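You operate a simulated robot arm through the tools that you are given. There is no shell and no other tool. Be economical: measure what you need, move in short steps, check, and stop when the job is done.

The job below is to be done with a simulated two-armed robot. You get a single attempt, and the scene is never put back.

Task
Take the lid off the orange pot and lay it down on the top of the middle bench.

Only the result counts: the job must be done as asked and must still hold three seconds after the hand-in. Knocking over, shifting, dropping, spilling or breaking anything else fails it. Lids that push on must go on centred and level and be pressed home; caps that screw on are set level and turned clockwise until they are tight.

Robot
Two 7-joint arms with two-finger parallel grippers on one trunk, on a base that drives. Base frame: it is fixed to the floor where the robot stands at the start and does not move with it; the origin is under the middle of the robot, x ahead of it, y to its left, z up; the surface under the hand at the start is at about z = 80. Units: cm, degrees, N and s.
The left shoulder is at the start at [2, 17, 115.3], the right one opposite. With the tool pointing down near the work surface each hand reaches from about 16 to 66 cm from the robot's upright axis, wherever it stands, measured 20 degrees to its own side. Payload 3.8 kg a hand.
Tool frame (each hand has its own): the origin (TCP) lies between the finger pads and is the grasp point; the fingertips stand 3 cm ahead of it; z points along the fingers, y is the line along which they close. Largest opening 11 cm; finger width 2, thickness 1; the body of the gripper, 4.8 by 11.2 cm, starts 5.5 cm behind the TCP.
Orientation is that of the tool frame in the base frame, as [roll, pitch, yaw] about the fixed x, y, z axes, in that order (R = Rz(yaw) Ry(pitch) Rx(roll)). With the fingers straight down and closing along the base's y, the tool's x points along the base's -x, its y along +y and its z along -z.

Tools
- The arms move only by the tool apply_moves. It takes "left_increments", "right_increments" or both (then of equal length, played together; a hand with none holds still); each is a list of rows, each a list of 3 entries, a list of its own where there are three numbers: the shift along the tool's x, y, z in cm, then the turn, a rotation vector about the tool's x, y, z in degrees, then the gripper command, from -1 (shut) to 1 (fully open), values between in proportion. In form: [[[x, y, z], [rx, ry, rz], claw], ...]. A call has 1 to 20 rows; each row shifts and turns the commanded pose from where the row before left it, along the tool's axes as they then stand. Rows are played at 5 a second. More than 5 cm and 8.6 degrees between two rows, or a gripper value outside its range, and nothing of the call is played. A pose out of reach is approached as far as the arm can. The call stops where the force on the tool passes 40 N (or 10 N more than at its start, if that is more) or the arm is blocked; 0.2 s more then pass. Each finger travels about 7.2 cm/s and halts on what it meets, pressing with about 33 N; the grip force reading is that of the motor and also rises with nothing between the fingers. The clock runs only during rows and for 0.2 s after the last one: add rows that do not move to give the fingers time. The reply holds the time, the measured pose of the TCP, the force on the tool along the base axes, the opening and the grip force, in the units named above and with some noise, with the torque about the TCP (base axes, N m) and any sound that the robot's microphone picked up, and new pictures: "pictures" is both (left out), scene, wrist or none (wrist: the cameras of the hands that moved).
- Cameras (640 x 400 px; columns grow to the right, rows downward): "scene" is now at [10.78, 0.53, 131.02]; the picture's right is [-0.01, -1.00, 0.00], its down [-0.62, 0.01, -0.79] and it looks along [0.79, -0.01, -0.62] (base axes); focal length 265 px, centre (320, 200). "left" rides on the left gripper at [7.2, -1.7, -10.3] in its tool frame; the picture's right is [0.23, 0.97, 0.00], its down [-0.76, 0.18, -0.62] and it looks along [-0.61, 0.14, 0.78] (tool axes); focal length 222 px, centre (320, 200). "right" rides on the right gripper at [7.2, 1.7, -10.3] in its tool frame; the picture's right is [-0.23, 0.97, 0.00], its down [-0.76, -0.18, -0.62] and it looks along [-0.61, -0.14, 0.78] (tool axes); focal length 222 px, centre (320, 200). There is no depth. A picture from a camera that has moved, and an enlarged one, comes with that camera's place and axes in the base frame and with its lens. The place of the scene camera against the robot may be out by one fixed shift of up to 1.8 cm in any direction.
- move_column(by): slides the trunk up (or, below 0, down) by that many cm; the arms and the scene camera ride with it, the base frame stays. It gives what a move gives, with no picture.
- base_move(legs): drives the robot by 1 to 6 legs, each [ahead, turn to the left] in cm and degrees, along the robot's own axes; the way and the turn of a leg run together, so that a leg with both is an arc; at most 150 cm and 180 degrees a leg. The arms and the cameras ride along, it lands a little off, and it stops where it bumps. It gives what a move gives, and a new picture of the scene camera.
- aim_head(pan, tilt): turns the head with the scene camera to pan (to the left, within 80 degrees either way) and tilt (down, from -29 to 69), counted from straight ahead of the robot. It gives what a move gives, and a new picture of the scene camera.
- close_up(camera, box): a new picture of the part [left, top, right, bottom] of that camera's present view, enlarged. It takes no simulated time.
- sign_off(): hands the job in; it is judged then, once.

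Go step by step. Nothing tells you exact positions but the pictures and the camera data: compare them with the known pose of the tool, close in by small moves and look again before you grip or let go. The budget is 120 turns and 260 pictures, counting those below and the enlarged ones. Unless the task says otherwise, let go and move clear before handing in, and close with one line.

The tools are called as a command line: name --argument value ..., lists and objects as JSON in quotes. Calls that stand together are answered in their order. apply_moves: Moves the arms, as the interface text tells. Its arguments: {"type":"object","properties":{"left_increments":{"type":"array","items":{"type":"array"}},"right_increments":{"type":"array","items":{"type":"array"}},"pictures":{"type":"string","enum":["both","scene","wrist","none"]}},"required":[]} The other tools are called the same way: move_column (by) slides the trunk up or down; base_move (legs) drives the base; aim_head (pan, tilt) turns the head that bears the scene camera; close_up (camera, box) takes an enlarged picture of a part of a camera's view; sign_off () hands the job in.

At the start:

```text
t: 0.0
left_ee_pos: [50.07, 20.21, 108.3]
left_tcp_rot: [180.0, 0.1, -180.0]
left_ft_force: [-0.3, 0.2, -0.2]
left_torque: [0.01, 0.03, 0.02]
left_opening: 10.98
left_grasp_force: 0.1
right_ee_pos: [45.45, -17.4, 107.97]
right_tcp_rot: [-179.9, 0.1, 180.0]
right_ft_force: [0.0, 0.5, 0.4]
right_torque: [-0.01, -0.04, 0.0]
right_opening: 11.0
right_grasp_force: 0.1
trunk travel left (down, up): [-25.0, 32.0]
robot x, y, heading: [0.41, 0.03, 0.0]
head pan, tilt: [-0.7, 38.2]
```

scene: 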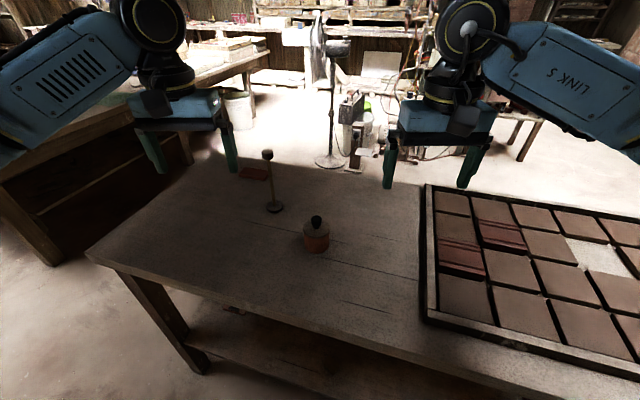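
right: 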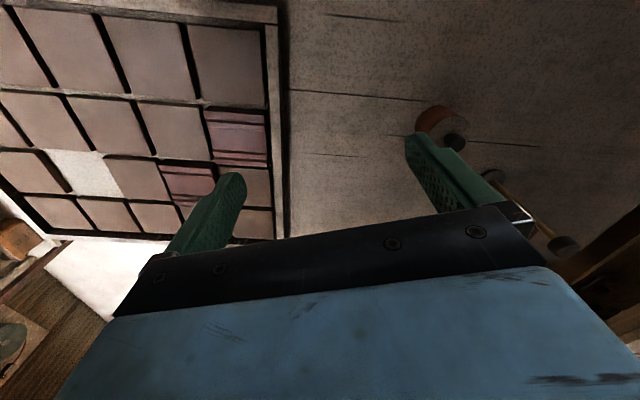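
left: 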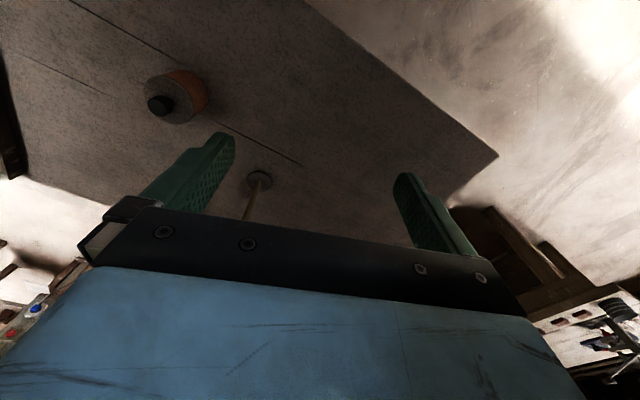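

I see an orange pot with a knobbed lid on the bench ahead, a post beside it and other benches further away. I will look closer and look around to learn which bench is the middle one.

close_up --camera "scene" --box '[220, 130, 420, 270]'

aim_head --pan 60 --tilt 25

aim_head --pan -60 --tilt 25

aim_head --pan 0 --tilt 10

```text
2.86 times, centred on (320, 200) of scene
camera zoom: at [10.78, 0.53, 131.02], right [-0.01, -1.0, 0.0], down [-0.62, 0.01, -0.79], along [0.79, -0.01, -0.62], focal length 756 px, centre (320, 200)
```

zoom: 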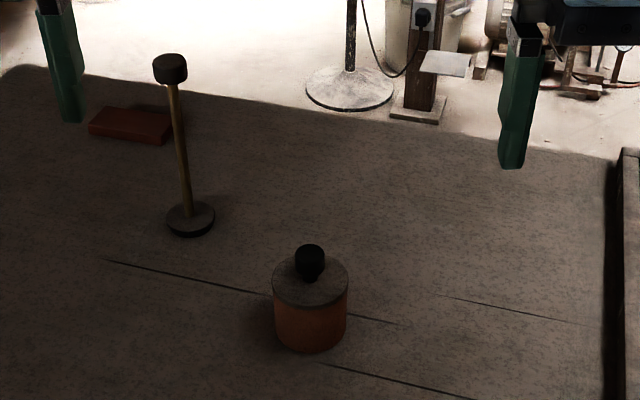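

```text
t: 1.3
left_ee_pos: [49.9, 20.25, 108.25]
left_tcp_rot: [-180.0, 0.1, -179.9]
left_ft_force: [-0.7, 0.8, 0.8]
left_torque: [0.01, 0.0, 0.0]
left_opening: 11.01
left_grasp_force: 0.0
right_ee_pos: [45.48, -17.33, 107.81]
right_tcp_rot: [-179.9, 0.0, 180.0]
right_ft_force: [0.4, 0.5, -0.4]
right_torque: [0.02, 0.02, -0.02]
right_opening: 11.0
right_grasp_force: 0.1
trunk travel left (down, up): [-25.0, 32.0]
robot x, y, heading: [0.26, 0.04, 0.0]
head pan, tilt: [60.0, 25.0]
camera scene: at [6.78, 8.62, 133.09], right [0.87, -0.5, 0.0], down [-0.21, -0.37, -0.91], along [0.45, 0.78, -0.42], focal length 265 px, centre (320, 200)
```

scene: 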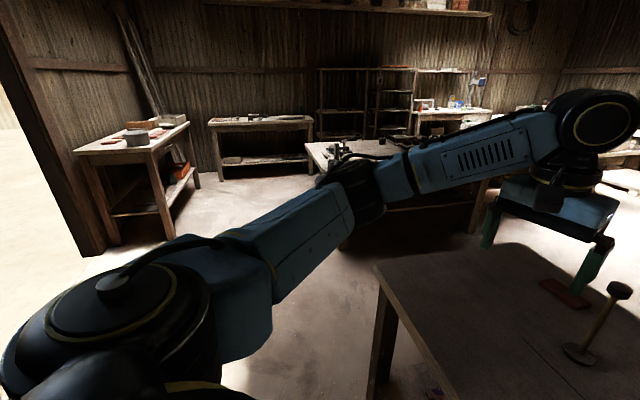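

```text
t: 3.3
left_ee_pos: [49.91, 20.25, 108.37]
left_tcp_rot: [-180.0, 0.0, -179.9]
left_ft_force: [-0.2, 0.4, 0.1]
left_torque: [0.03, 0.01, -0.03]
left_opening: 10.98
left_grasp_force: 0.1
right_ee_pos: [45.48, -17.21, 108.04]
right_tcp_rot: [180.0, 0.0, 180.0]
right_ft_force: [-0.2, 0.1, 0.6]
right_torque: [-0.02, 0.02, 0.0]
right_opening: 11.0
right_grasp_force: 0.1
trunk travel left (down, up): [-25.0, 32.0]
robot x, y, heading: [0.18, -0.24, -0.0]
head pan, tilt: [-60.0, 25.0]
camera scene: at [6.78, -7.34, 133.09], right [-0.87, -0.5, 0.0], down [-0.21, 0.37, -0.91], along [0.45, -0.78, -0.42], focal length 265 px, centre (320, 200)
```

scene: 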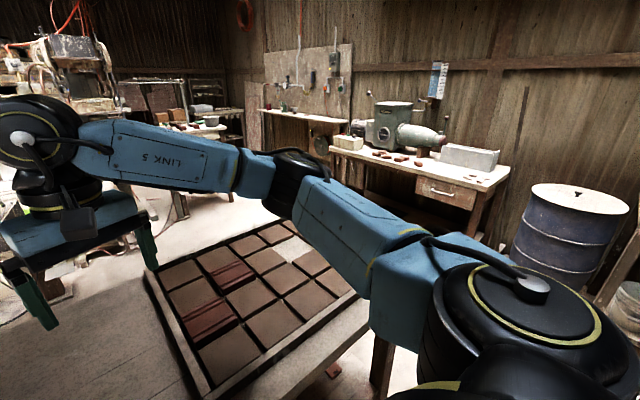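

```text
t: 4.6
left_ee_pos: [49.98, 20.19, 108.36]
left_tcp_rot: [180.0, 0.0, -179.9]
left_ft_force: [-0.9, 0.2, -0.3]
left_torque: [0.02, 0.04, -0.02]
left_opening: 11.01
left_grasp_force: 0.0
right_ee_pos: [45.45, -17.32, 107.92]
right_tcp_rot: [180.0, -0.1, 179.9]
right_ft_force: [0.4, 0.7, -0.1]
right_torque: [-0.01, -0.03, -0.01]
right_opening: 11.02
right_grasp_force: 0.1
trunk travel left (down, up): [-25.0, 32.0]
robot x, y, heading: [-0.32, -0.07, -0.0]
head pan, tilt: [0.0, 10.0]
camera scene: at [11.47, 0.63, 135.53], right [0.0, -1.0, 0.0], down [-0.17, 0.0, -0.98], along [0.98, 0.0, -0.17], focal length 265 px, centre (320, 200)
```

scene: 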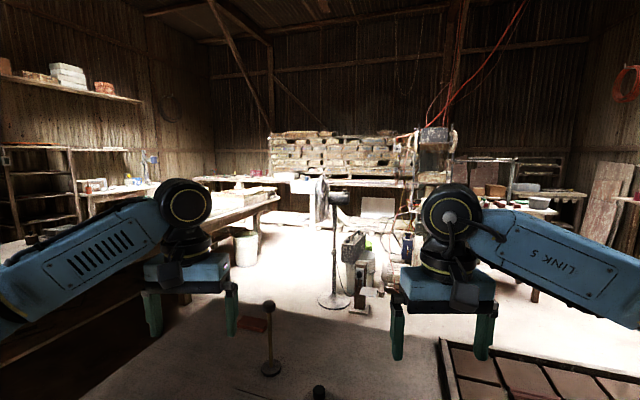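

The middle bench is the one in front of the robot, and the pot stands at about (58, 1) with its knob top near z = 88.5. I bring the right hand over it, staying high, and look again.

aim_head --pan 0 --tilt 42

apply_moves --right_increments '[[[-2, 3, 0], [0, 0, 0], 1], [[-2, 3, 0], [0, 0, 0], 1], [[-2, 3, 0], [0, 0, 0], 1], [[-2, 3, 0], [0, 0, 0], 1], [[-2, 3, 0], [0, 0, 0], 1], [[-2, 3, 0], [0, 0, 0], 1], [[0, 0, 0], [0, 0, 0], 1]]' --pictures "both"

```text
t: 5.6
left_ee_pos: [49.89, 20.25, 108.23]
left_tcp_rot: [-180.0, 0.0, -179.9]
left_ft_force: [0.6, 0.1, 0.4]
left_torque: [-0.01, 0.0, 0.0]
left_opening: 11.01
left_grasp_force: 0.1
right_ee_pos: [45.47, -17.34, 107.97]
right_tcp_rot: [-179.9, 0.0, -180.0]
right_ft_force: [-0.2, -0.1, -0.2]
right_torque: [-0.02, 0.01, -0.01]
right_opening: 11.02
right_grasp_force: 0.1
trunk travel left (down, up): [-25.0, 32.0]
robot x, y, heading: [-0.34, -0.22, 0.0]
head pan, tilt: [0.0, 42.0]
camera scene: at [10.53, 0.64, 130.48], right [0.0, -1.0, 0.0], down [-0.67, 0.0, -0.74], along [0.74, 0.0, -0.67], focal length 265 px, centre (320, 200)
```

scene: 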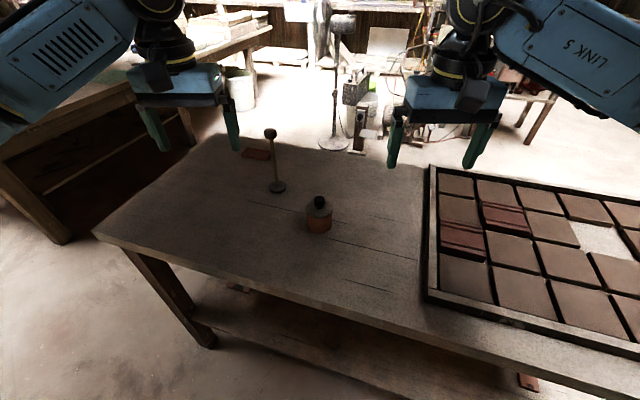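

```text
t: 7.2
left_ee_pos: [49.95, 20.29, 108.47]
left_tcp_rot: [180.0, 0.0, -180.0]
left_ft_force: [-0.1, 0.0, -0.2]
left_torque: [0.01, -0.01, -0.04]
left_opening: 11.02
left_grasp_force: 0.1
right_ee_pos: [57.55, 0.42, 107.93]
right_tcp_rot: [180.0, 0.1, -180.0]
right_ft_force: [0.3, -0.6, 0.3]
right_torque: [0.0, -0.02, -0.01]
right_opening: 11.01
right_grasp_force: 0.1
trunk travel left (down, up): [-25.0, 32.0]
robot x, y, heading: [-0.2, 0.13, 0.1]
head pan, tilt: [0.0, 42.0]
camera scene: at [10.55, 0.52, 130.47], right [0.0, -1.0, 0.0], down [-0.67, 0.0, -0.74], along [0.74, 0.0, -0.67], focal length 265 px, centre (320, 200)
camera right: at [50.38, 2.07, 118.31], right [0.23, 0.97, 0.0], down [0.76, -0.18, 0.62], along [0.61, -0.14, -0.78], focal length 222 px, centre (320, 200)
```

scene: 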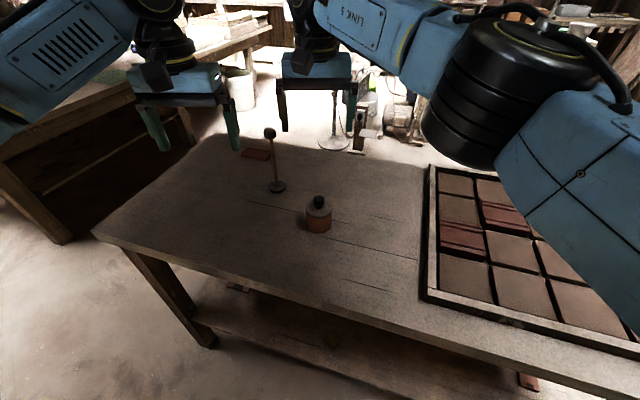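
right: 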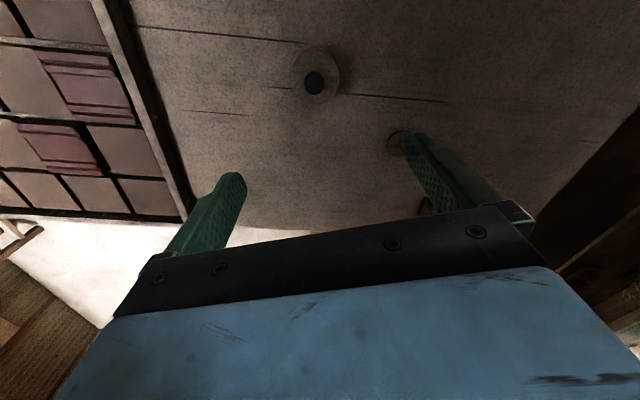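

The wrist picture puts the knob at about (55.8, 0.1), somewhat nearer than the scene camera says. I shift there, go down 9 cm and measure again.

apply_moves --right_increments '[[[1.7, -0.3, 0], [0, 0, 0], 1], [[0, 0, 3], [0, 0, 0], 1], [[0, 0, 3], [0, 0, 0], 1], [[0, 0, 3], [0, 0, 0], 1], [[0, 0, 0], [0, 0, 0], 1]]' --pictures "both"

```text
t: 8.4
left_ee_pos: [49.92, 20.27, 108.45]
left_tcp_rot: [180.0, 0.0, -179.9]
left_ft_force: [1.0, -0.6, -0.2]
left_torque: [0.0, 0.0, 0.01]
left_opening: 11.01
left_grasp_force: 0.0
right_ee_pos: [55.84, 0.34, 98.81]
right_tcp_rot: [-180.0, -0.1, -180.0]
right_ft_force: [0.6, 0.7, -0.4]
right_torque: [0.0, -0.03, 0.0]
right_opening: 11.0
right_grasp_force: 0.0
trunk travel left (down, up): [-25.0, 32.0]
robot x, y, heading: [0.52, -0.18, 0.1]
head pan, tilt: [0.0, 42.0]
camera scene: at [10.51, 0.63, 130.47], right [0.0, -1.0, 0.0], down [-0.67, 0.0, -0.74], along [0.74, 0.0, -0.67], focal length 265 px, centre (320, 200)
camera right: at [48.51, 2.0, 109.27], right [0.23, 0.97, 0.0], down [0.76, -0.18, 0.62], along [0.61, -0.14, -0.78], focal length 222 px, centre (320, 200)
```

scene: 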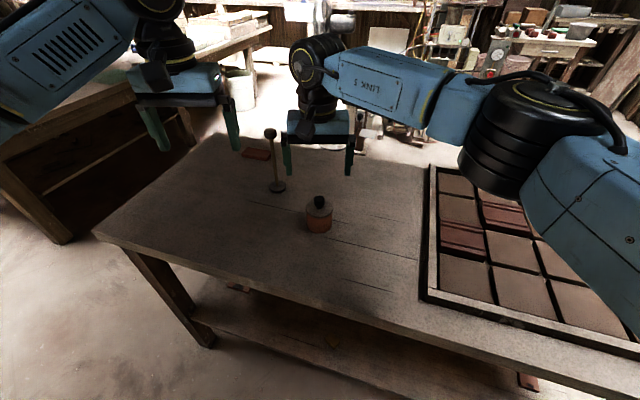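
right: 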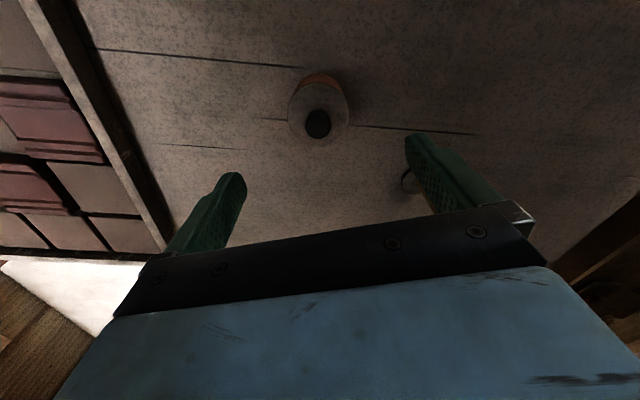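

Both wrist views agree: knob top at about (55.9, 0.15, 88.2). I go down with the fingers straddling the knob and look closely before closing.

apply_moves --right_increments '[[[0, -0.15, 2], [0, 0, 0], 1], [[0, 0, 2.5], [0, 0, 0], 1], [[0, 0, 2.5], [0, 0, 0], 1], [[0, 0, 0], [0, 0, 0], 1]]' --pictures "wrist"

close_up --camera "scene" --box '[240, 130, 400, 250]'

```text
t: 9.4
left_ee_pos: [50.02, 20.17, 108.27]
left_tcp_rot: [179.9, -0.1, -179.9]
left_ft_force: [0.3, -0.2, -0.1]
left_torque: [-0.01, 0.01, 0.01]
left_opening: 10.97
left_grasp_force: 0.0
right_ee_pos: [55.66, 0.45, 91.87]
right_tcp_rot: [179.9, 0.0, 179.9]
right_ft_force: [-0.4, 0.8, 0.0]
right_torque: [0.01, 0.03, 0.0]
right_opening: 11.0
right_grasp_force: 0.0
trunk travel left (down, up): [-25.0, 32.0]
robot x, y, heading: [-0.12, 0.28, -0.2]
head pan, tilt: [0.0, 42.0]
camera right: at [48.57, 1.95, 102.25], right [0.23, 0.97, 0.0], down [0.76, -0.18, 0.62], along [0.61, -0.14, -0.78], focal length 222 px, centre (320, 200)
```

right: 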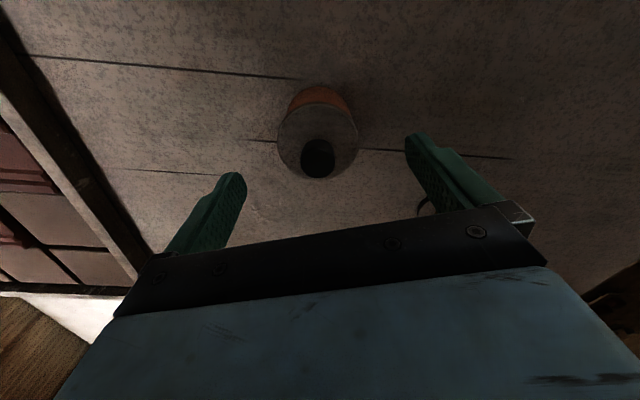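

```text
3.33 times, centred on (320, 190) of scene
camera zoom: at [10.52, 0.64, 130.47], right [0.0, -1.0, 0.0], down [-0.67, 0.0, -0.74], along [0.74, 0.0, -0.67], focal length 882 px, centre (320, 233)
```

zoom: 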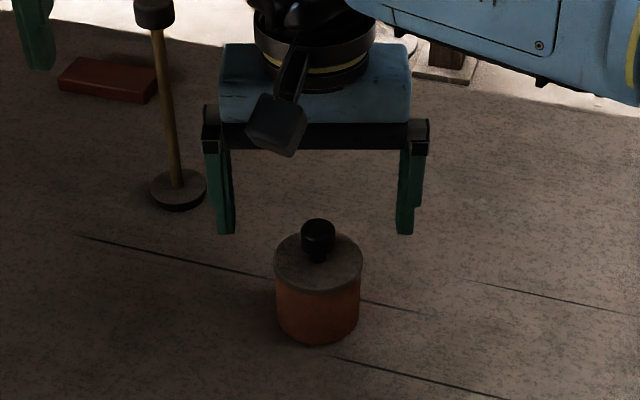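

The fingers straddle the knob well centred (lid top ≈ 84.9, knob 85–88.2). I lower 3.4 cm and close slowly.

apply_moves --right_increments '[[[0, -0.1, 1.7], [0, 0, 0], 1], [[0, 0, 1.7], [0, 0, 0], 1], [[0, 0, 0], [0, 0, 0], 1], [[0, 0, 0], [0, 0, 0], 0.3], [[0, 0, 0], [0, 0, 0], -0.2]]' --pictures "both"

close_up --camera "scene" --box '[240, 140, 400, 240]'

```text
t: 10.6
left_ee_pos: [50.03, 20.33, 108.38]
left_tcp_rot: [179.9, 0.0, -179.9]
left_ft_force: [0.2, -0.1, 0.3]
left_torque: [0.02, -0.02, -0.01]
left_opening: 11.01
left_grasp_force: 0.1
right_ee_pos: [55.83, 0.29, 88.5]
right_tcp_rot: [180.0, 0.0, -180.0]
right_ft_force: [1.1, -0.4, -0.1]
right_torque: [-0.07, 0.02, -0.03]
right_opening: 6.11
right_grasp_force: 32.6
trunk travel left (down, up): [-25.0, 32.0]
robot x, y, heading: [-0.41, -0.05, 0.1]
head pan, tilt: [0.0, 42.0]
heard: snap
camera scene: at [10.53, 0.64, 130.47], right [0.0, -1.0, 0.0], down [-0.67, 0.0, -0.74], along [0.74, 0.0, -0.67], focal length 265 px, centre (320, 200)
camera right: at [48.58, 1.82, 98.91], right [0.23, 0.97, 0.0], down [0.76, -0.18, 0.62], along [0.61, -0.14, -0.78], focal length 222 px, centre (320, 200)
```

scene: 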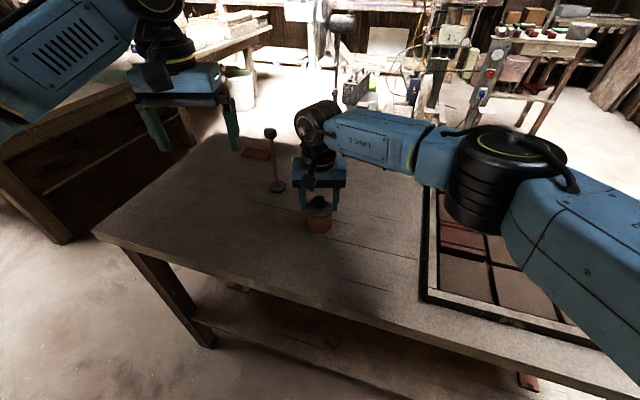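
right: 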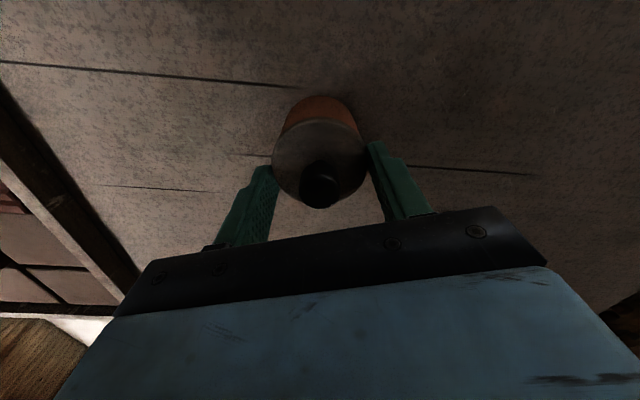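

```text
4.00 times, centred on (320, 190) of scene
camera zoom: at [10.53, 0.64, 130.47], right [0.0, -1.0, 0.0], down [-0.67, 0.0, -0.74], along [0.74, 0.0, -0.67], focal length 1058 px, centre (320, 240)
```

zoom: 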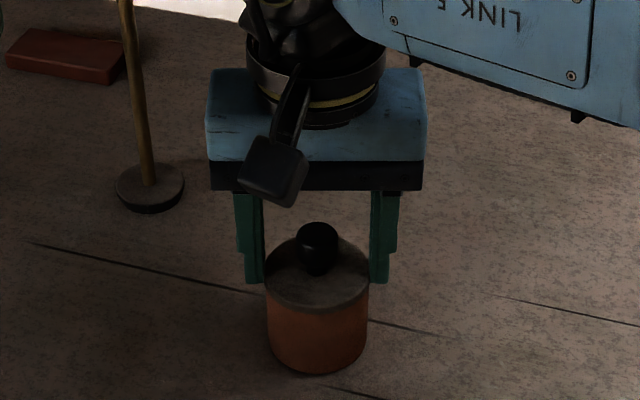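

The fingers stopped at 6.1 cm, which is the lid's width, so the tips seem to be holding the rim, and there was a snap. I look closer before doing anything.

close_up --camera "scene" --box '[290, 170, 350, 240]'

close_up --camera "right" --box '[240, 80, 400, 220]'

close_up --camera "left" --box '[60, 20, 260, 180]'

```text
5.71 times, centred on (320, 205) of scene
camera zoom: at [10.53, 0.64, 130.47], right [0.0, -1.0, 0.0], down [-0.67, 0.0, -0.74], along [0.74, 0.0, -0.67], focal length 1512 px, centre (320, 171)
```

zoom: 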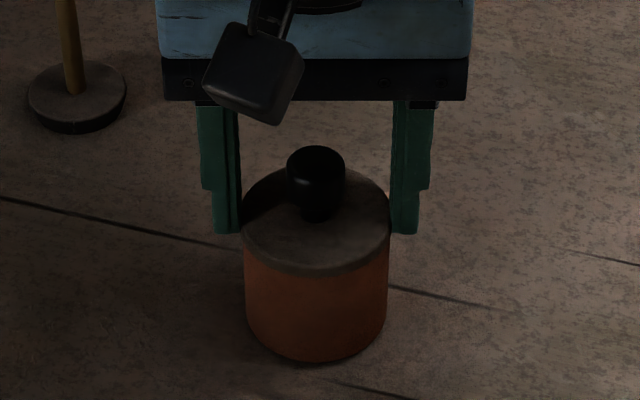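

```text
2.86 times, centred on (320, 150) of right
camera zoom: at [48.58, 1.82, 98.91], right [0.23, 0.97, 0.0], down [0.76, -0.18, 0.62], along [0.61, -0.14, -0.78], focal length 635 px, centre (320, 343)
```

zoom: 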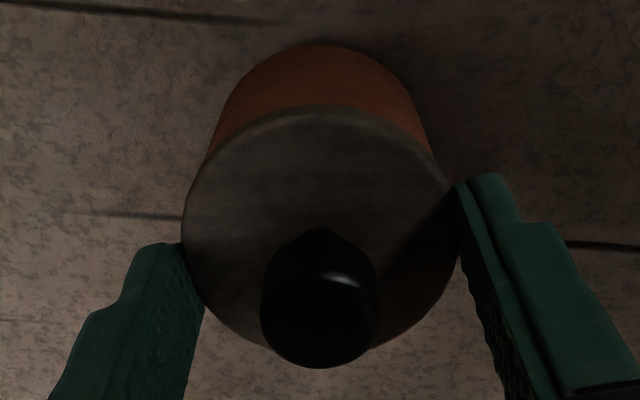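

```text
2.50 times, centred on (160, 100) of left
camera zoom: at [42.75, 18.55, 118.69], right [-0.23, 0.97, 0.0], down [0.76, 0.18, 0.62], along [0.61, 0.14, -0.78], focal length 555 px, centre (720, 450)
```

zoom: 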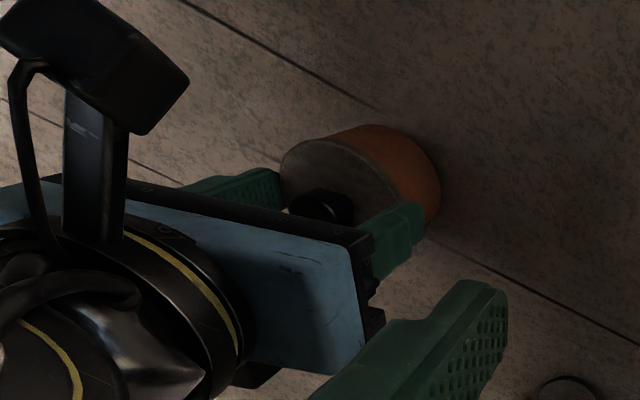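

The tips hold the lid's rim just by their ends; the lid looks intact and level. I open, rise 0.9 cm and take the knob instead for a firmer hold.

apply_moves --right_increments '[[[0, 0, 0], [0, 0, 0], 0.4], [[0, 0, 0], [0, 0, 0], 0.4], [[0, 0, -0.8], [0, 0, 0], 0.4], [[0, -0.1, 0], [0, 0, 0], 0.4], [[0, 0, 0], [0, 0, 0], 0.0], [[0, 0, 0], [0, 0, 0], -0.3], [[0, 0, 0], [0, 0, 0], -0.3]]' --pictures "wrist"

close_up --camera "scene" --box '[290, 170, 350, 240]'

```text
t: 12.2
left_ee_pos: [50.01, 20.25, 108.37]
left_tcp_rot: [179.9, 0.0, -180.0]
left_ft_force: [-0.6, 0.3, 0.4]
left_torque: [0.02, 0.03, 0.0]
left_opening: 11.03
left_grasp_force: 0.0
right_ee_pos: [55.72, 0.04, 89.29]
right_tcp_rot: [-180.0, 0.0, 180.0]
right_ft_force: [-0.4, -0.6, 1.2]
right_torque: [-0.03, -0.01, 0.03]
right_opening: 3.84
right_grasp_force: 0.0
trunk travel left (down, up): [-25.0, 32.0]
robot x, y, heading: [0.12, 0.27, -0.1]
head pan, tilt: [0.0, 42.0]
heard: snap
camera right: at [48.54, 1.69, 99.75], right [0.23, 0.97, 0.0], down [0.76, -0.18, 0.62], along [0.61, -0.14, -0.78], focal length 222 px, centre (320, 200)
```

right: 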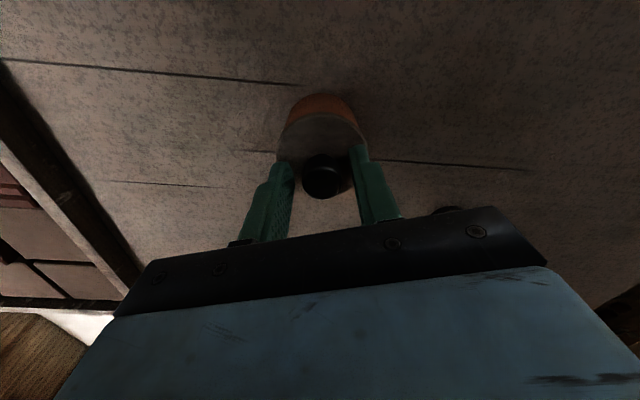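

```text
5.71 times, centred on (320, 205) of scene
camera zoom: at [10.53, 0.64, 130.47], right [0.0, -1.0, 0.0], down [-0.67, 0.0, -0.74], along [0.74, 0.0, -0.67], focal length 1512 px, centre (320, 171)
```

zoom: 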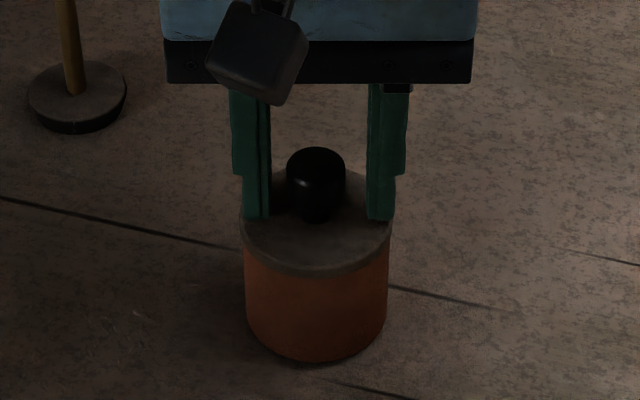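

The fingers now surround the knob with nothing displaced. I close on it.

apply_moves --right_increments '[[[0, 0, 0], [0, 0, 0], -0.6], [[0, 0, 0], [0, 0, 0], -1], [[0, 0, 0], [0, 0, 0], -1], [[0, 0, 0], [0, 0, 0], -1]]' --pictures "wrist"

close_up --camera "scene" --box '[290, 170, 350, 240]'

```text
t: 13.2
left_ee_pos: [50.0, 20.26, 108.27]
left_tcp_rot: [-180.0, 0.0, -180.0]
left_ft_force: [0.1, -0.5, 0.7]
left_torque: [-0.05, 0.01, 0.01]
left_opening: 11.01
left_grasp_force: 0.0
right_ee_pos: [55.82, 0.09, 89.33]
right_tcp_rot: [-180.0, 0.0, 179.9]
right_ft_force: [0.4, 0.9, 1.0]
right_torque: [-0.03, 0.02, -0.01]
right_opening: 2.27
right_grasp_force: 33.0
trunk travel left (down, up): [-25.0, 32.0]
robot x, y, heading: [-0.15, -0.13, 0.0]
head pan, tilt: [0.0, 42.0]
heard: snap
camera right: at [48.54, 1.69, 99.75], right [0.23, 0.97, 0.0], down [0.76, -0.18, 0.62], along [0.61, -0.14, -0.78], focal length 222 px, centre (320, 200)
```

right: 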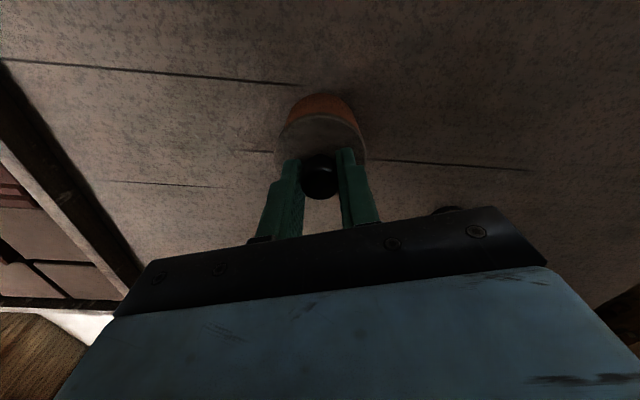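

```text
5.71 times, centred on (320, 205) of scene
camera zoom: at [10.53, 0.65, 130.47], right [0.0, -1.0, 0.0], down [-0.67, 0.0, -0.74], along [0.74, 0.0, -0.67], focal length 1512 px, centre (320, 171)
```

zoom: 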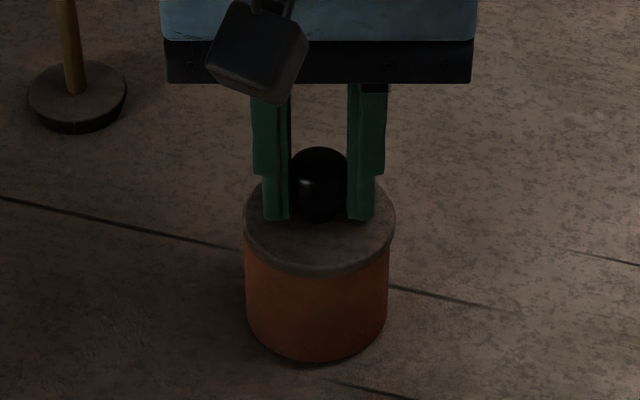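

The knob is held (2.27 cm, 33 N). I lift slowly, straight up.

apply_moves --right_increments '[[[0, 0, -0.4], [0, 0, 0], -1], [[0, 0, -0.4], [0, 0, 0], -1], [[0, 0, -0.6], [0, 0, 0], -1], [[0, 0, -0.8], [0, 0, 0], -1], [[0, 0, -0.8], [0, 0, 0], -1], [[0, 0, 0], [0, 0, 0], -1]]' --pictures "wrist"

close_up --camera "scene" --box '[280, 150, 360, 240]'

```text
t: 14.6
left_ee_pos: [50.1, 20.21, 108.36]
left_tcp_rot: [-179.9, 0.0, -179.9]
left_ft_force: [0.4, -0.3, 0.7]
left_torque: [-0.01, 0.02, 0.0]
left_opening: 10.99
left_grasp_force: 0.1
right_ee_pos: [55.86, -0.0, 92.5]
right_tcp_rot: [-180.0, 0.0, 180.0]
right_ft_force: [0.2, -0.3, -0.2]
right_torque: [0.01, -0.03, 0.0]
right_opening: 2.23
right_grasp_force: 33.5
trunk travel left (down, up): [-25.0, 32.0]
robot x, y, heading: [0.14, 0.05, 0.4]
head pan, tilt: [0.0, 42.0]
camera right: at [48.56, 1.67, 102.78], right [0.23, 0.97, 0.0], down [0.76, -0.18, 0.62], along [0.61, -0.14, -0.78], focal length 222 px, centre (320, 200)
```

right: 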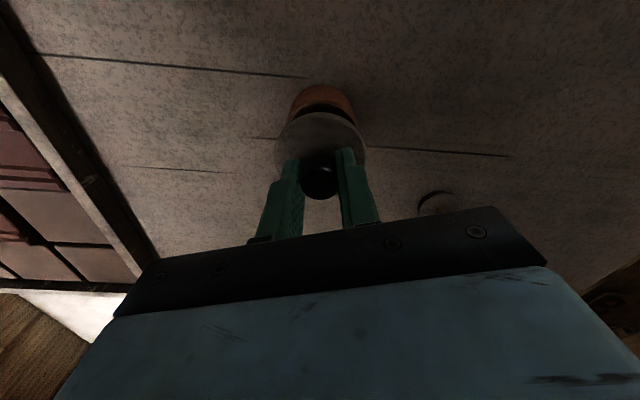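

```text
4.44 times, centred on (320, 195) of scene
camera zoom: at [10.54, 0.64, 130.47], right [0.0, -1.0, 0.0], down [-0.67, 0.0, -0.74], along [0.74, 0.0, -0.67], focal length 1176 px, centre (320, 222)
```

zoom: 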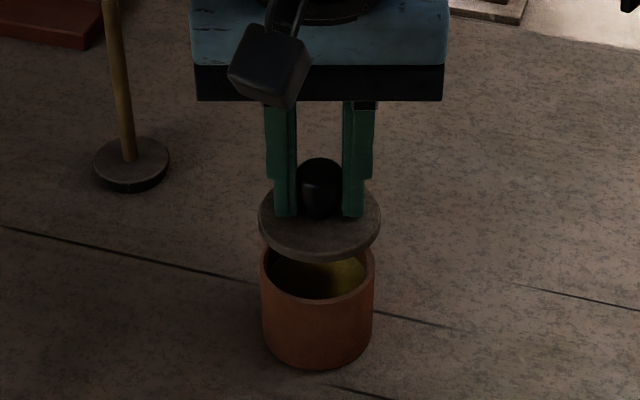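

The lid is free and level. I raise it, carry it to a clear patch at about (52, -11) and go partway down.

apply_moves --right_increments '[[[0, 0, -2], [0, 0, 0], -1], [[0, 0, -2], [0, 0, 0], -1], [[0.5, -2, 0], [0, 0, 0], -1], [[1, -3, 0], [0, 0, 0], -1], [[1, -3, 0], [0, 0, 0], -1], [[1, -3, 0], [0, 0, 0], -1], [[0, 0, 2.5], [0, 0, 0], -1], [[0, 0, 2.5], [0, 0, 0], -1], [[0, 0, 2], [0, 0, 0], -1], [[0, 0, 1.5], [0, 0, 0], -1], [[0, 0, 0], [0, 0, 0], -1]]' --pictures "both"

close_up --camera "scene" --box '[290, 150, 450, 270]'

```text
t: 17.0
left_ee_pos: [49.97, 20.18, 108.29]
left_tcp_rot: [180.0, 0.0, 180.0]
left_ft_force: [0.3, -0.2, 0.4]
left_torque: [0.01, -0.01, 0.01]
left_opening: 10.98
left_grasp_force: 0.0
right_ee_pos: [52.31, -11.06, 87.82]
right_tcp_rot: [-180.0, -0.1, 180.0]
right_ft_force: [1.1, 0.1, -1.2]
right_torque: [-0.04, 0.01, 0.01]
right_opening: 2.22
right_grasp_force: 33.0
trunk travel left (down, up): [-25.0, 32.0]
robot x, y, heading: [0.18, 0.23, 0.1]
head pan, tilt: [0.0, 42.0]
camera scene: at [10.53, 0.64, 130.47], right [0.0, -1.0, 0.0], down [-0.67, 0.0, -0.74], along [0.74, 0.0, -0.67], focal length 265 px, centre (320, 200)
camera right: at [45.04, -9.39, 98.2], right [0.23, 0.97, 0.0], down [0.76, -0.18, 0.62], along [0.61, -0.14, -0.78], focal length 222 px, centre (320, 200)
```

scene: 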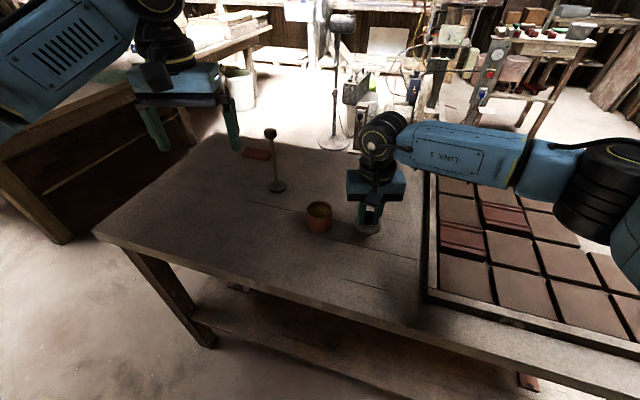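
right: 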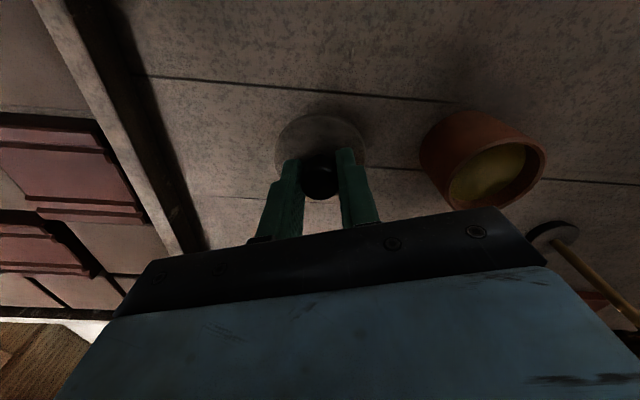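

```text
3.33 times, centred on (370, 210) of scene
camera zoom: at [10.53, 0.64, 130.47], right [0.0, -1.0, 0.0], down [-0.67, 0.0, -0.74], along [0.74, 0.0, -0.67], focal length 882 px, centre (153, 167)
```

zoom: 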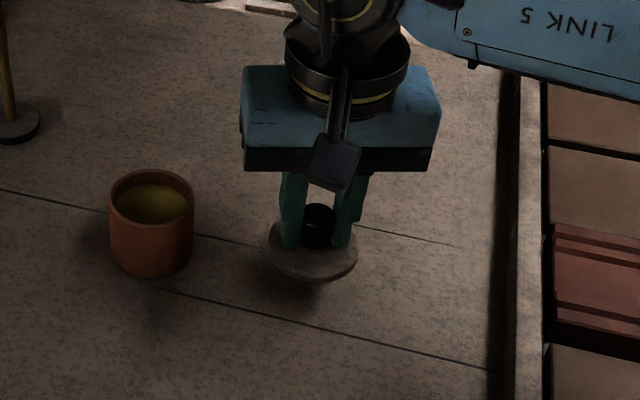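

The lid hangs level a few centimetres above clear bench. I lower it in small steps watching the force.

apply_moves --right_increments '[[[0, 0, 0.4], [0, 0, 0], -1], [[0, 0, 0.4], [0, 0, 0], -1], [[0, 0, 0.4], [0, 0, 0], -1], [[0, 0, 0.4], [0, 0, 0], -1], [[0, 0, 0.3], [0, 0, 0], -1], [[0, 0, 0], [0, 0, 0], -1]]' --pictures "wrist"

close_up --camera "scene" --box '[330, 180, 410, 250]'

```text
t: 18.4
left_ee_pos: [50.02, 20.36, 108.46]
left_tcp_rot: [-180.0, 0.0, -179.9]
left_ft_force: [0.0, 0.3, -0.5]
left_torque: [0.06, -0.01, 0.02]
left_opening: 10.99
left_grasp_force: 0.1
right_ee_pos: [52.43, -11.06, 85.86]
right_tcp_rot: [180.0, 0.0, -180.0]
right_ft_force: [-0.8, 0.6, -0.9]
right_torque: [-0.01, -0.03, -0.01]
right_opening: 2.22
right_grasp_force: 33.0
trunk travel left (down, up): [-25.0, 32.0]
robot x, y, heading: [0.15, -0.02, 0.1]
head pan, tilt: [0.0, 42.0]
camera right: at [45.09, -9.34, 96.28], right [0.23, 0.97, 0.0], down [0.76, -0.18, 0.62], along [0.61, -0.14, -0.78], focal length 222 px, centre (320, 200)
```

right: 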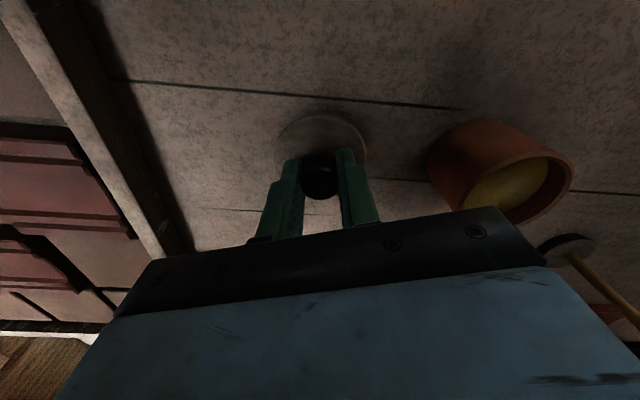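

```text
5.71 times, centred on (370, 215) of scene
camera zoom: at [10.53, 0.64, 130.47], right [0.0, -1.0, 0.0], down [-0.67, 0.0, -0.74], along [0.74, 0.0, -0.67], focal length 1512 px, centre (34, 114)
```

zoom: 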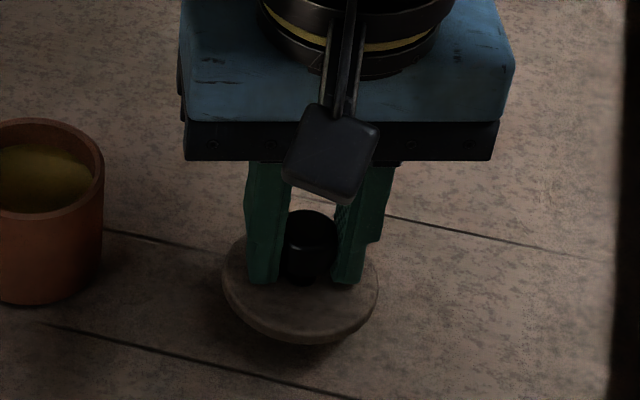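

No contact yet and the shadow gap is small. I continue down 0.8 cm in fine steps.

apply_moves --right_increments '[[[0, 0, 0.2], [0, 0, 0], -1], [[0, 0, 0.2], [0, 0, 0], -1], [[0, 0, 0.2], [0, 0, 0], -1], [[0, 0, 0.2], [0, 0, 0], -1], [[0, 0, 0], [0, 0, 0], -1]]' --pictures "none"

close_up --camera "scene" --box '[330, 180, 410, 250]'

```text
t: 19.6
left_ee_pos: [49.95, 20.32, 108.41]
left_tcp_rot: [180.0, -0.1, -179.9]
left_ft_force: [-0.1, 0.2, 0.2]
left_torque: [0.02, 0.01, 0.03]
left_opening: 10.99
left_grasp_force: 0.1
right_ee_pos: [52.33, -11.01, 85.18]
right_tcp_rot: [179.9, 0.1, 179.9]
right_ft_force: [0.2, -1.0, -1.2]
right_torque: [0.0, 0.01, 0.04]
right_opening: 2.22
right_grasp_force: 33.4
trunk travel left (down, up): [-25.0, 32.0]
robot x, y, heading: [0.06, -0.09, -0.0]
head pan, tilt: [0.0, 42.0]
```

```text
5.71 times, centred on (370, 215) of scene
camera zoom: at [10.53, 0.64, 130.47], right [0.0, -1.0, 0.0], down [-0.67, 0.0, -0.74], along [0.74, 0.0, -0.67], focal length 1512 px, centre (34, 114)
```

zoom: 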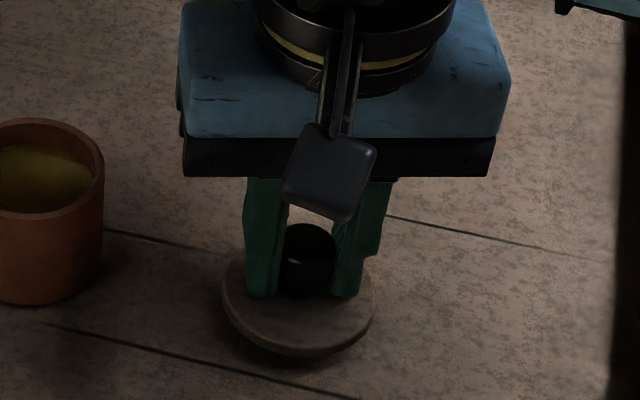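

Still a slight gap under the lid. I keep lowering in fine steps.

apply_moves --right_increments '[[[0, 0, 0.15], [0, 0, 0], -1], [[0, 0, 0.15], [0, 0, 0], -1], [[0, 0, 0.15], [0, 0, 0], -1], [[0, 0, 0], [0, 0, 0], -1]]' --pictures "none"

close_up --camera "scene" --box '[330, 180, 410, 250]'

```text
t: 20.6
left_ee_pos: [49.94, 20.21, 108.27]
left_tcp_rot: [-180.0, -0.1, -179.9]
left_ft_force: [0.3, -0.2, 0.1]
left_torque: [-0.03, 0.0, 0.02]
left_opening: 11.03
left_grasp_force: 0.1
right_ee_pos: [52.2, -10.92, 84.71]
right_tcp_rot: [180.0, 0.0, -180.0]
right_ft_force: [-0.5, -0.4, -0.3]
right_torque: [0.02, -0.03, 0.0]
right_opening: 2.21
right_grasp_force: 33.1
trunk travel left (down, up): [-25.0, 32.0]
robot x, y, heading: [-0.03, 0.13, -0.1]
head pan, tilt: [0.0, 42.0]
```

```text
5.71 times, centred on (370, 215) of scene
camera zoom: at [10.53, 0.64, 130.47], right [0.0, -1.0, 0.0], down [-0.67, 0.0, -0.74], along [0.74, 0.0, -0.67], focal length 1512 px, centre (34, 114)
```

zoom: 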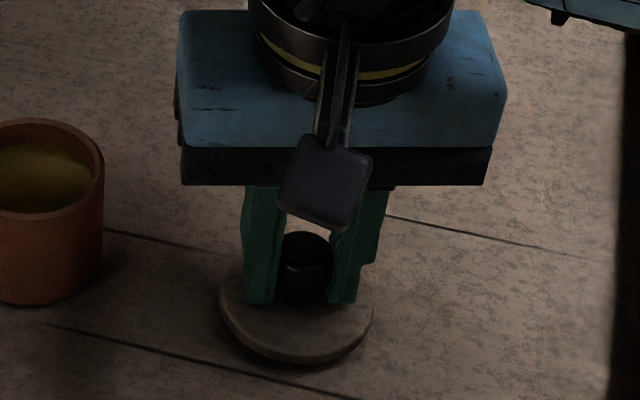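

Very near the surface now; a few more fine steps.

apply_moves --right_increments '[[[0, 0, 0.12], [0, 0, 0], -1], [[0, 0, 0.12], [0, 0, 0], -1], [[0, 0, 0.12], [0, 0, 0], -1], [[0, 0, 0], [0, 0, 0], -1]]' --pictures "none"

close_up --camera "scene" --box '[330, 180, 410, 250]'

```text
t: 21.6
left_ee_pos: [50.01, 20.2, 108.42]
left_tcp_rot: [-180.0, 0.0, -179.9]
left_ft_force: [0.3, -0.6, 0.5]
left_torque: [0.01, 0.0, -0.01]
left_opening: 11.0
left_grasp_force: 0.1
right_ee_pos: [52.3, -10.94, 84.35]
right_tcp_rot: [-179.9, 0.0, -180.0]
right_ft_force: [-0.1, 0.9, 0.3]
right_torque: [-0.01, -0.02, 0.0]
right_opening: 2.2
right_grasp_force: 32.9
trunk travel left (down, up): [-25.0, 32.0]
robot x, y, heading: [0.17, 0.17, 0.1]
head pan, tilt: [0.0, 42.0]
```

```text
5.71 times, centred on (370, 215) of scene
camera zoom: at [10.53, 0.64, 130.47], right [0.0, -1.0, 0.0], down [-0.67, 0.0, -0.74], along [0.74, 0.0, -0.67], focal length 1512 px, centre (34, 114)
```

zoom: 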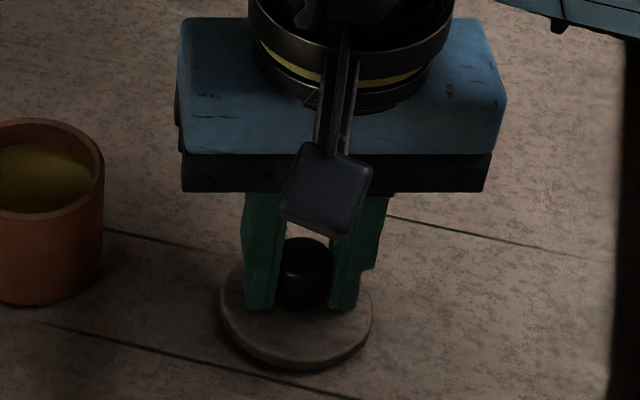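

No contact force yet; I continue.

apply_moves --right_increments '[[[0, 0, 0.12], [0, 0, 0], -1], [[0, 0, 0.12], [0, 0, 0], -1], [[0, 0, 0.12], [0, 0, 0], -1], [[0, 0, 0], [0, 0, 0], -1]]' --pictures "wrist"

close_up --camera "scene" --box '[345, 200, 395, 240]'

```text
t: 22.6
left_ee_pos: [49.83, 20.28, 108.37]
left_tcp_rot: [180.0, 0.0, -179.9]
left_ft_force: [0.2, -0.2, -0.8]
left_torque: [0.03, 0.0, 0.02]
left_opening: 11.02
left_grasp_force: 0.1
right_ee_pos: [52.34, -10.94, 84.16]
right_tcp_rot: [179.9, 0.3, -179.9]
right_ft_force: [-0.4, -0.8, 13.9]
right_torque: [-0.05, 0.09, 0.01]
right_opening: 2.23
right_grasp_force: 33.0
trunk travel left (down, up): [-25.0, 32.0]
robot x, y, heading: [0.41, -0.08, 0.2]
head pan, tilt: [0.0, 42.0]
camera right: at [45.0, -9.34, 94.51], right [0.23, 0.97, 0.0], down [0.76, -0.18, 0.63], along [0.61, -0.14, -0.78], focal length 222 px, centre (320, 200)
```

right: 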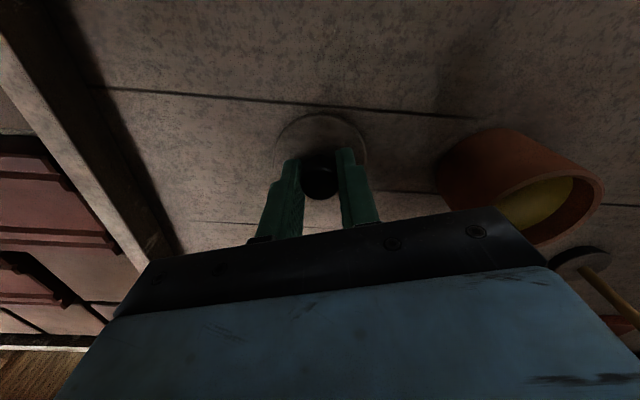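

```text
10.00 times, centred on (370, 220) of scene
camera zoom: at [10.42, 0.64, 130.49], right [0.0, -1.0, 0.0], down [-0.67, 0.0, -0.74], along [0.74, 0.0, -0.67], focal length 2646 px, centre (-180, 0)
```

zoom: 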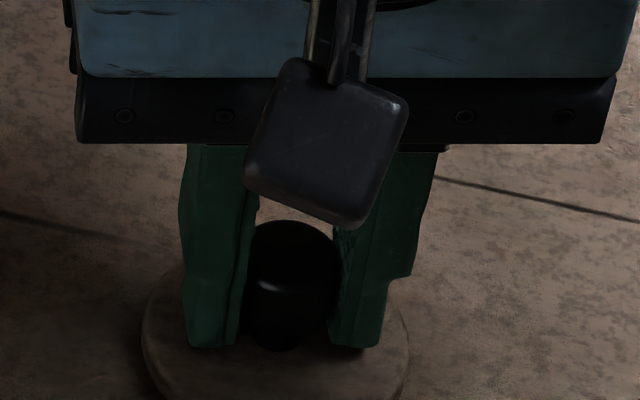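

The lid rests on the bench (14 N). I ease off, open slowly and rise straight up.

apply_moves --right_increments '[[[0, 0, -0.12], [0, 0, 0], -1], [[0, 0, 0], [0, 0, 0], -0.5], [[0, 0, 0], [0, 0, 0], -0.2], [[0, 0, 0], [0, 0, 0], 0], [[0, 0, 0], [0, 0, 0], 0], [[0, 0, -1.5], [0, 0, 0], 0], [[0, 0, -2], [0, 0, 0], 0], [[0, 0, -3], [0, 0, 0], 0], [[0, 0, -4], [0, 0, 0], 0], [[0, 0, -4], [0, 0, 0], 0], [[0, 0, 0], [0, 0, 0], 0]]' --pictures "both"

close_up --camera "scene" --box '[250, 150, 430, 260]'

```text
t: 25.0
left_ee_pos: [50.1, 20.26, 108.36]
left_tcp_rot: [180.0, 0.0, -179.9]
left_ft_force: [0.4, 0.3, -0.4]
left_torque: [0.02, 0.04, -0.04]
left_opening: 11.01
left_grasp_force: 0.0
right_ee_pos: [52.18, -10.99, 98.74]
right_tcp_rot: [179.9, 0.0, -180.0]
right_ft_force: [0.5, 0.2, 0.4]
right_torque: [-0.03, 0.04, -0.02]
right_opening: 5.5
right_grasp_force: 0.1
trunk travel left (down, up): [-25.0, 32.0]
robot x, y, heading: [0.01, 0.08, -0.0]
head pan, tilt: [0.0, 42.0]
camera scene: at [10.55, 0.63, 130.46], right [0.0, -1.0, 0.0], down [-0.67, 0.0, -0.74], along [0.74, 0.0, -0.67], focal length 265 px, centre (320, 200)
camera right: at [45.07, -9.32, 109.01], right [0.23, 0.97, 0.0], down [0.76, -0.18, 0.62], along [0.61, -0.14, -0.78], focal length 222 px, centre (320, 200)
```

scene: 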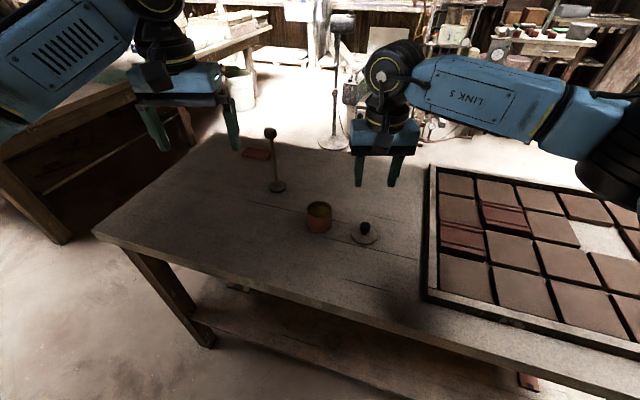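
right: 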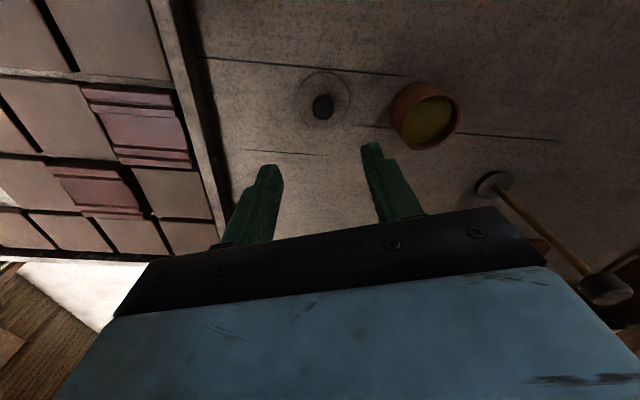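

```text
3.56 times, centred on (340, 205) of scene
camera zoom: at [10.55, 0.63, 130.46], right [0.0, -1.0, 0.0], down [-0.67, 0.0, -0.74], along [0.74, 0.0, -0.67], focal length 941 px, centre (249, 182)
```

zoom: 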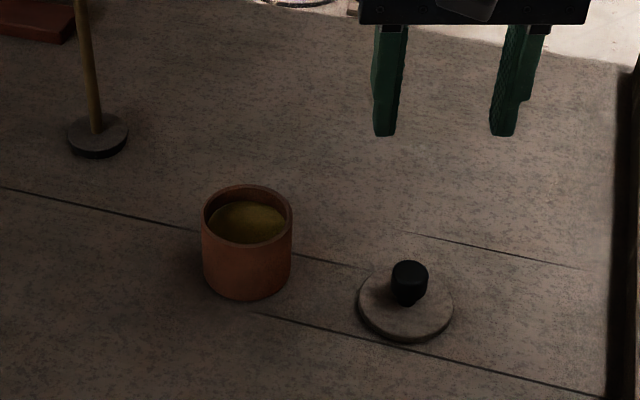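

The lid lies flat on the bench, the pot stands undisturbed and the hand is clear, so I hand in.

sign_off

```text
The job is handed in.
```

I took the lid off the orange pot and laid it flat on the middle bench, just to the right of the pot. I took "the middle bench" to be the one the pot stands on. The last pictures showed nothing else out of place, and the hand was clear when I handed in.
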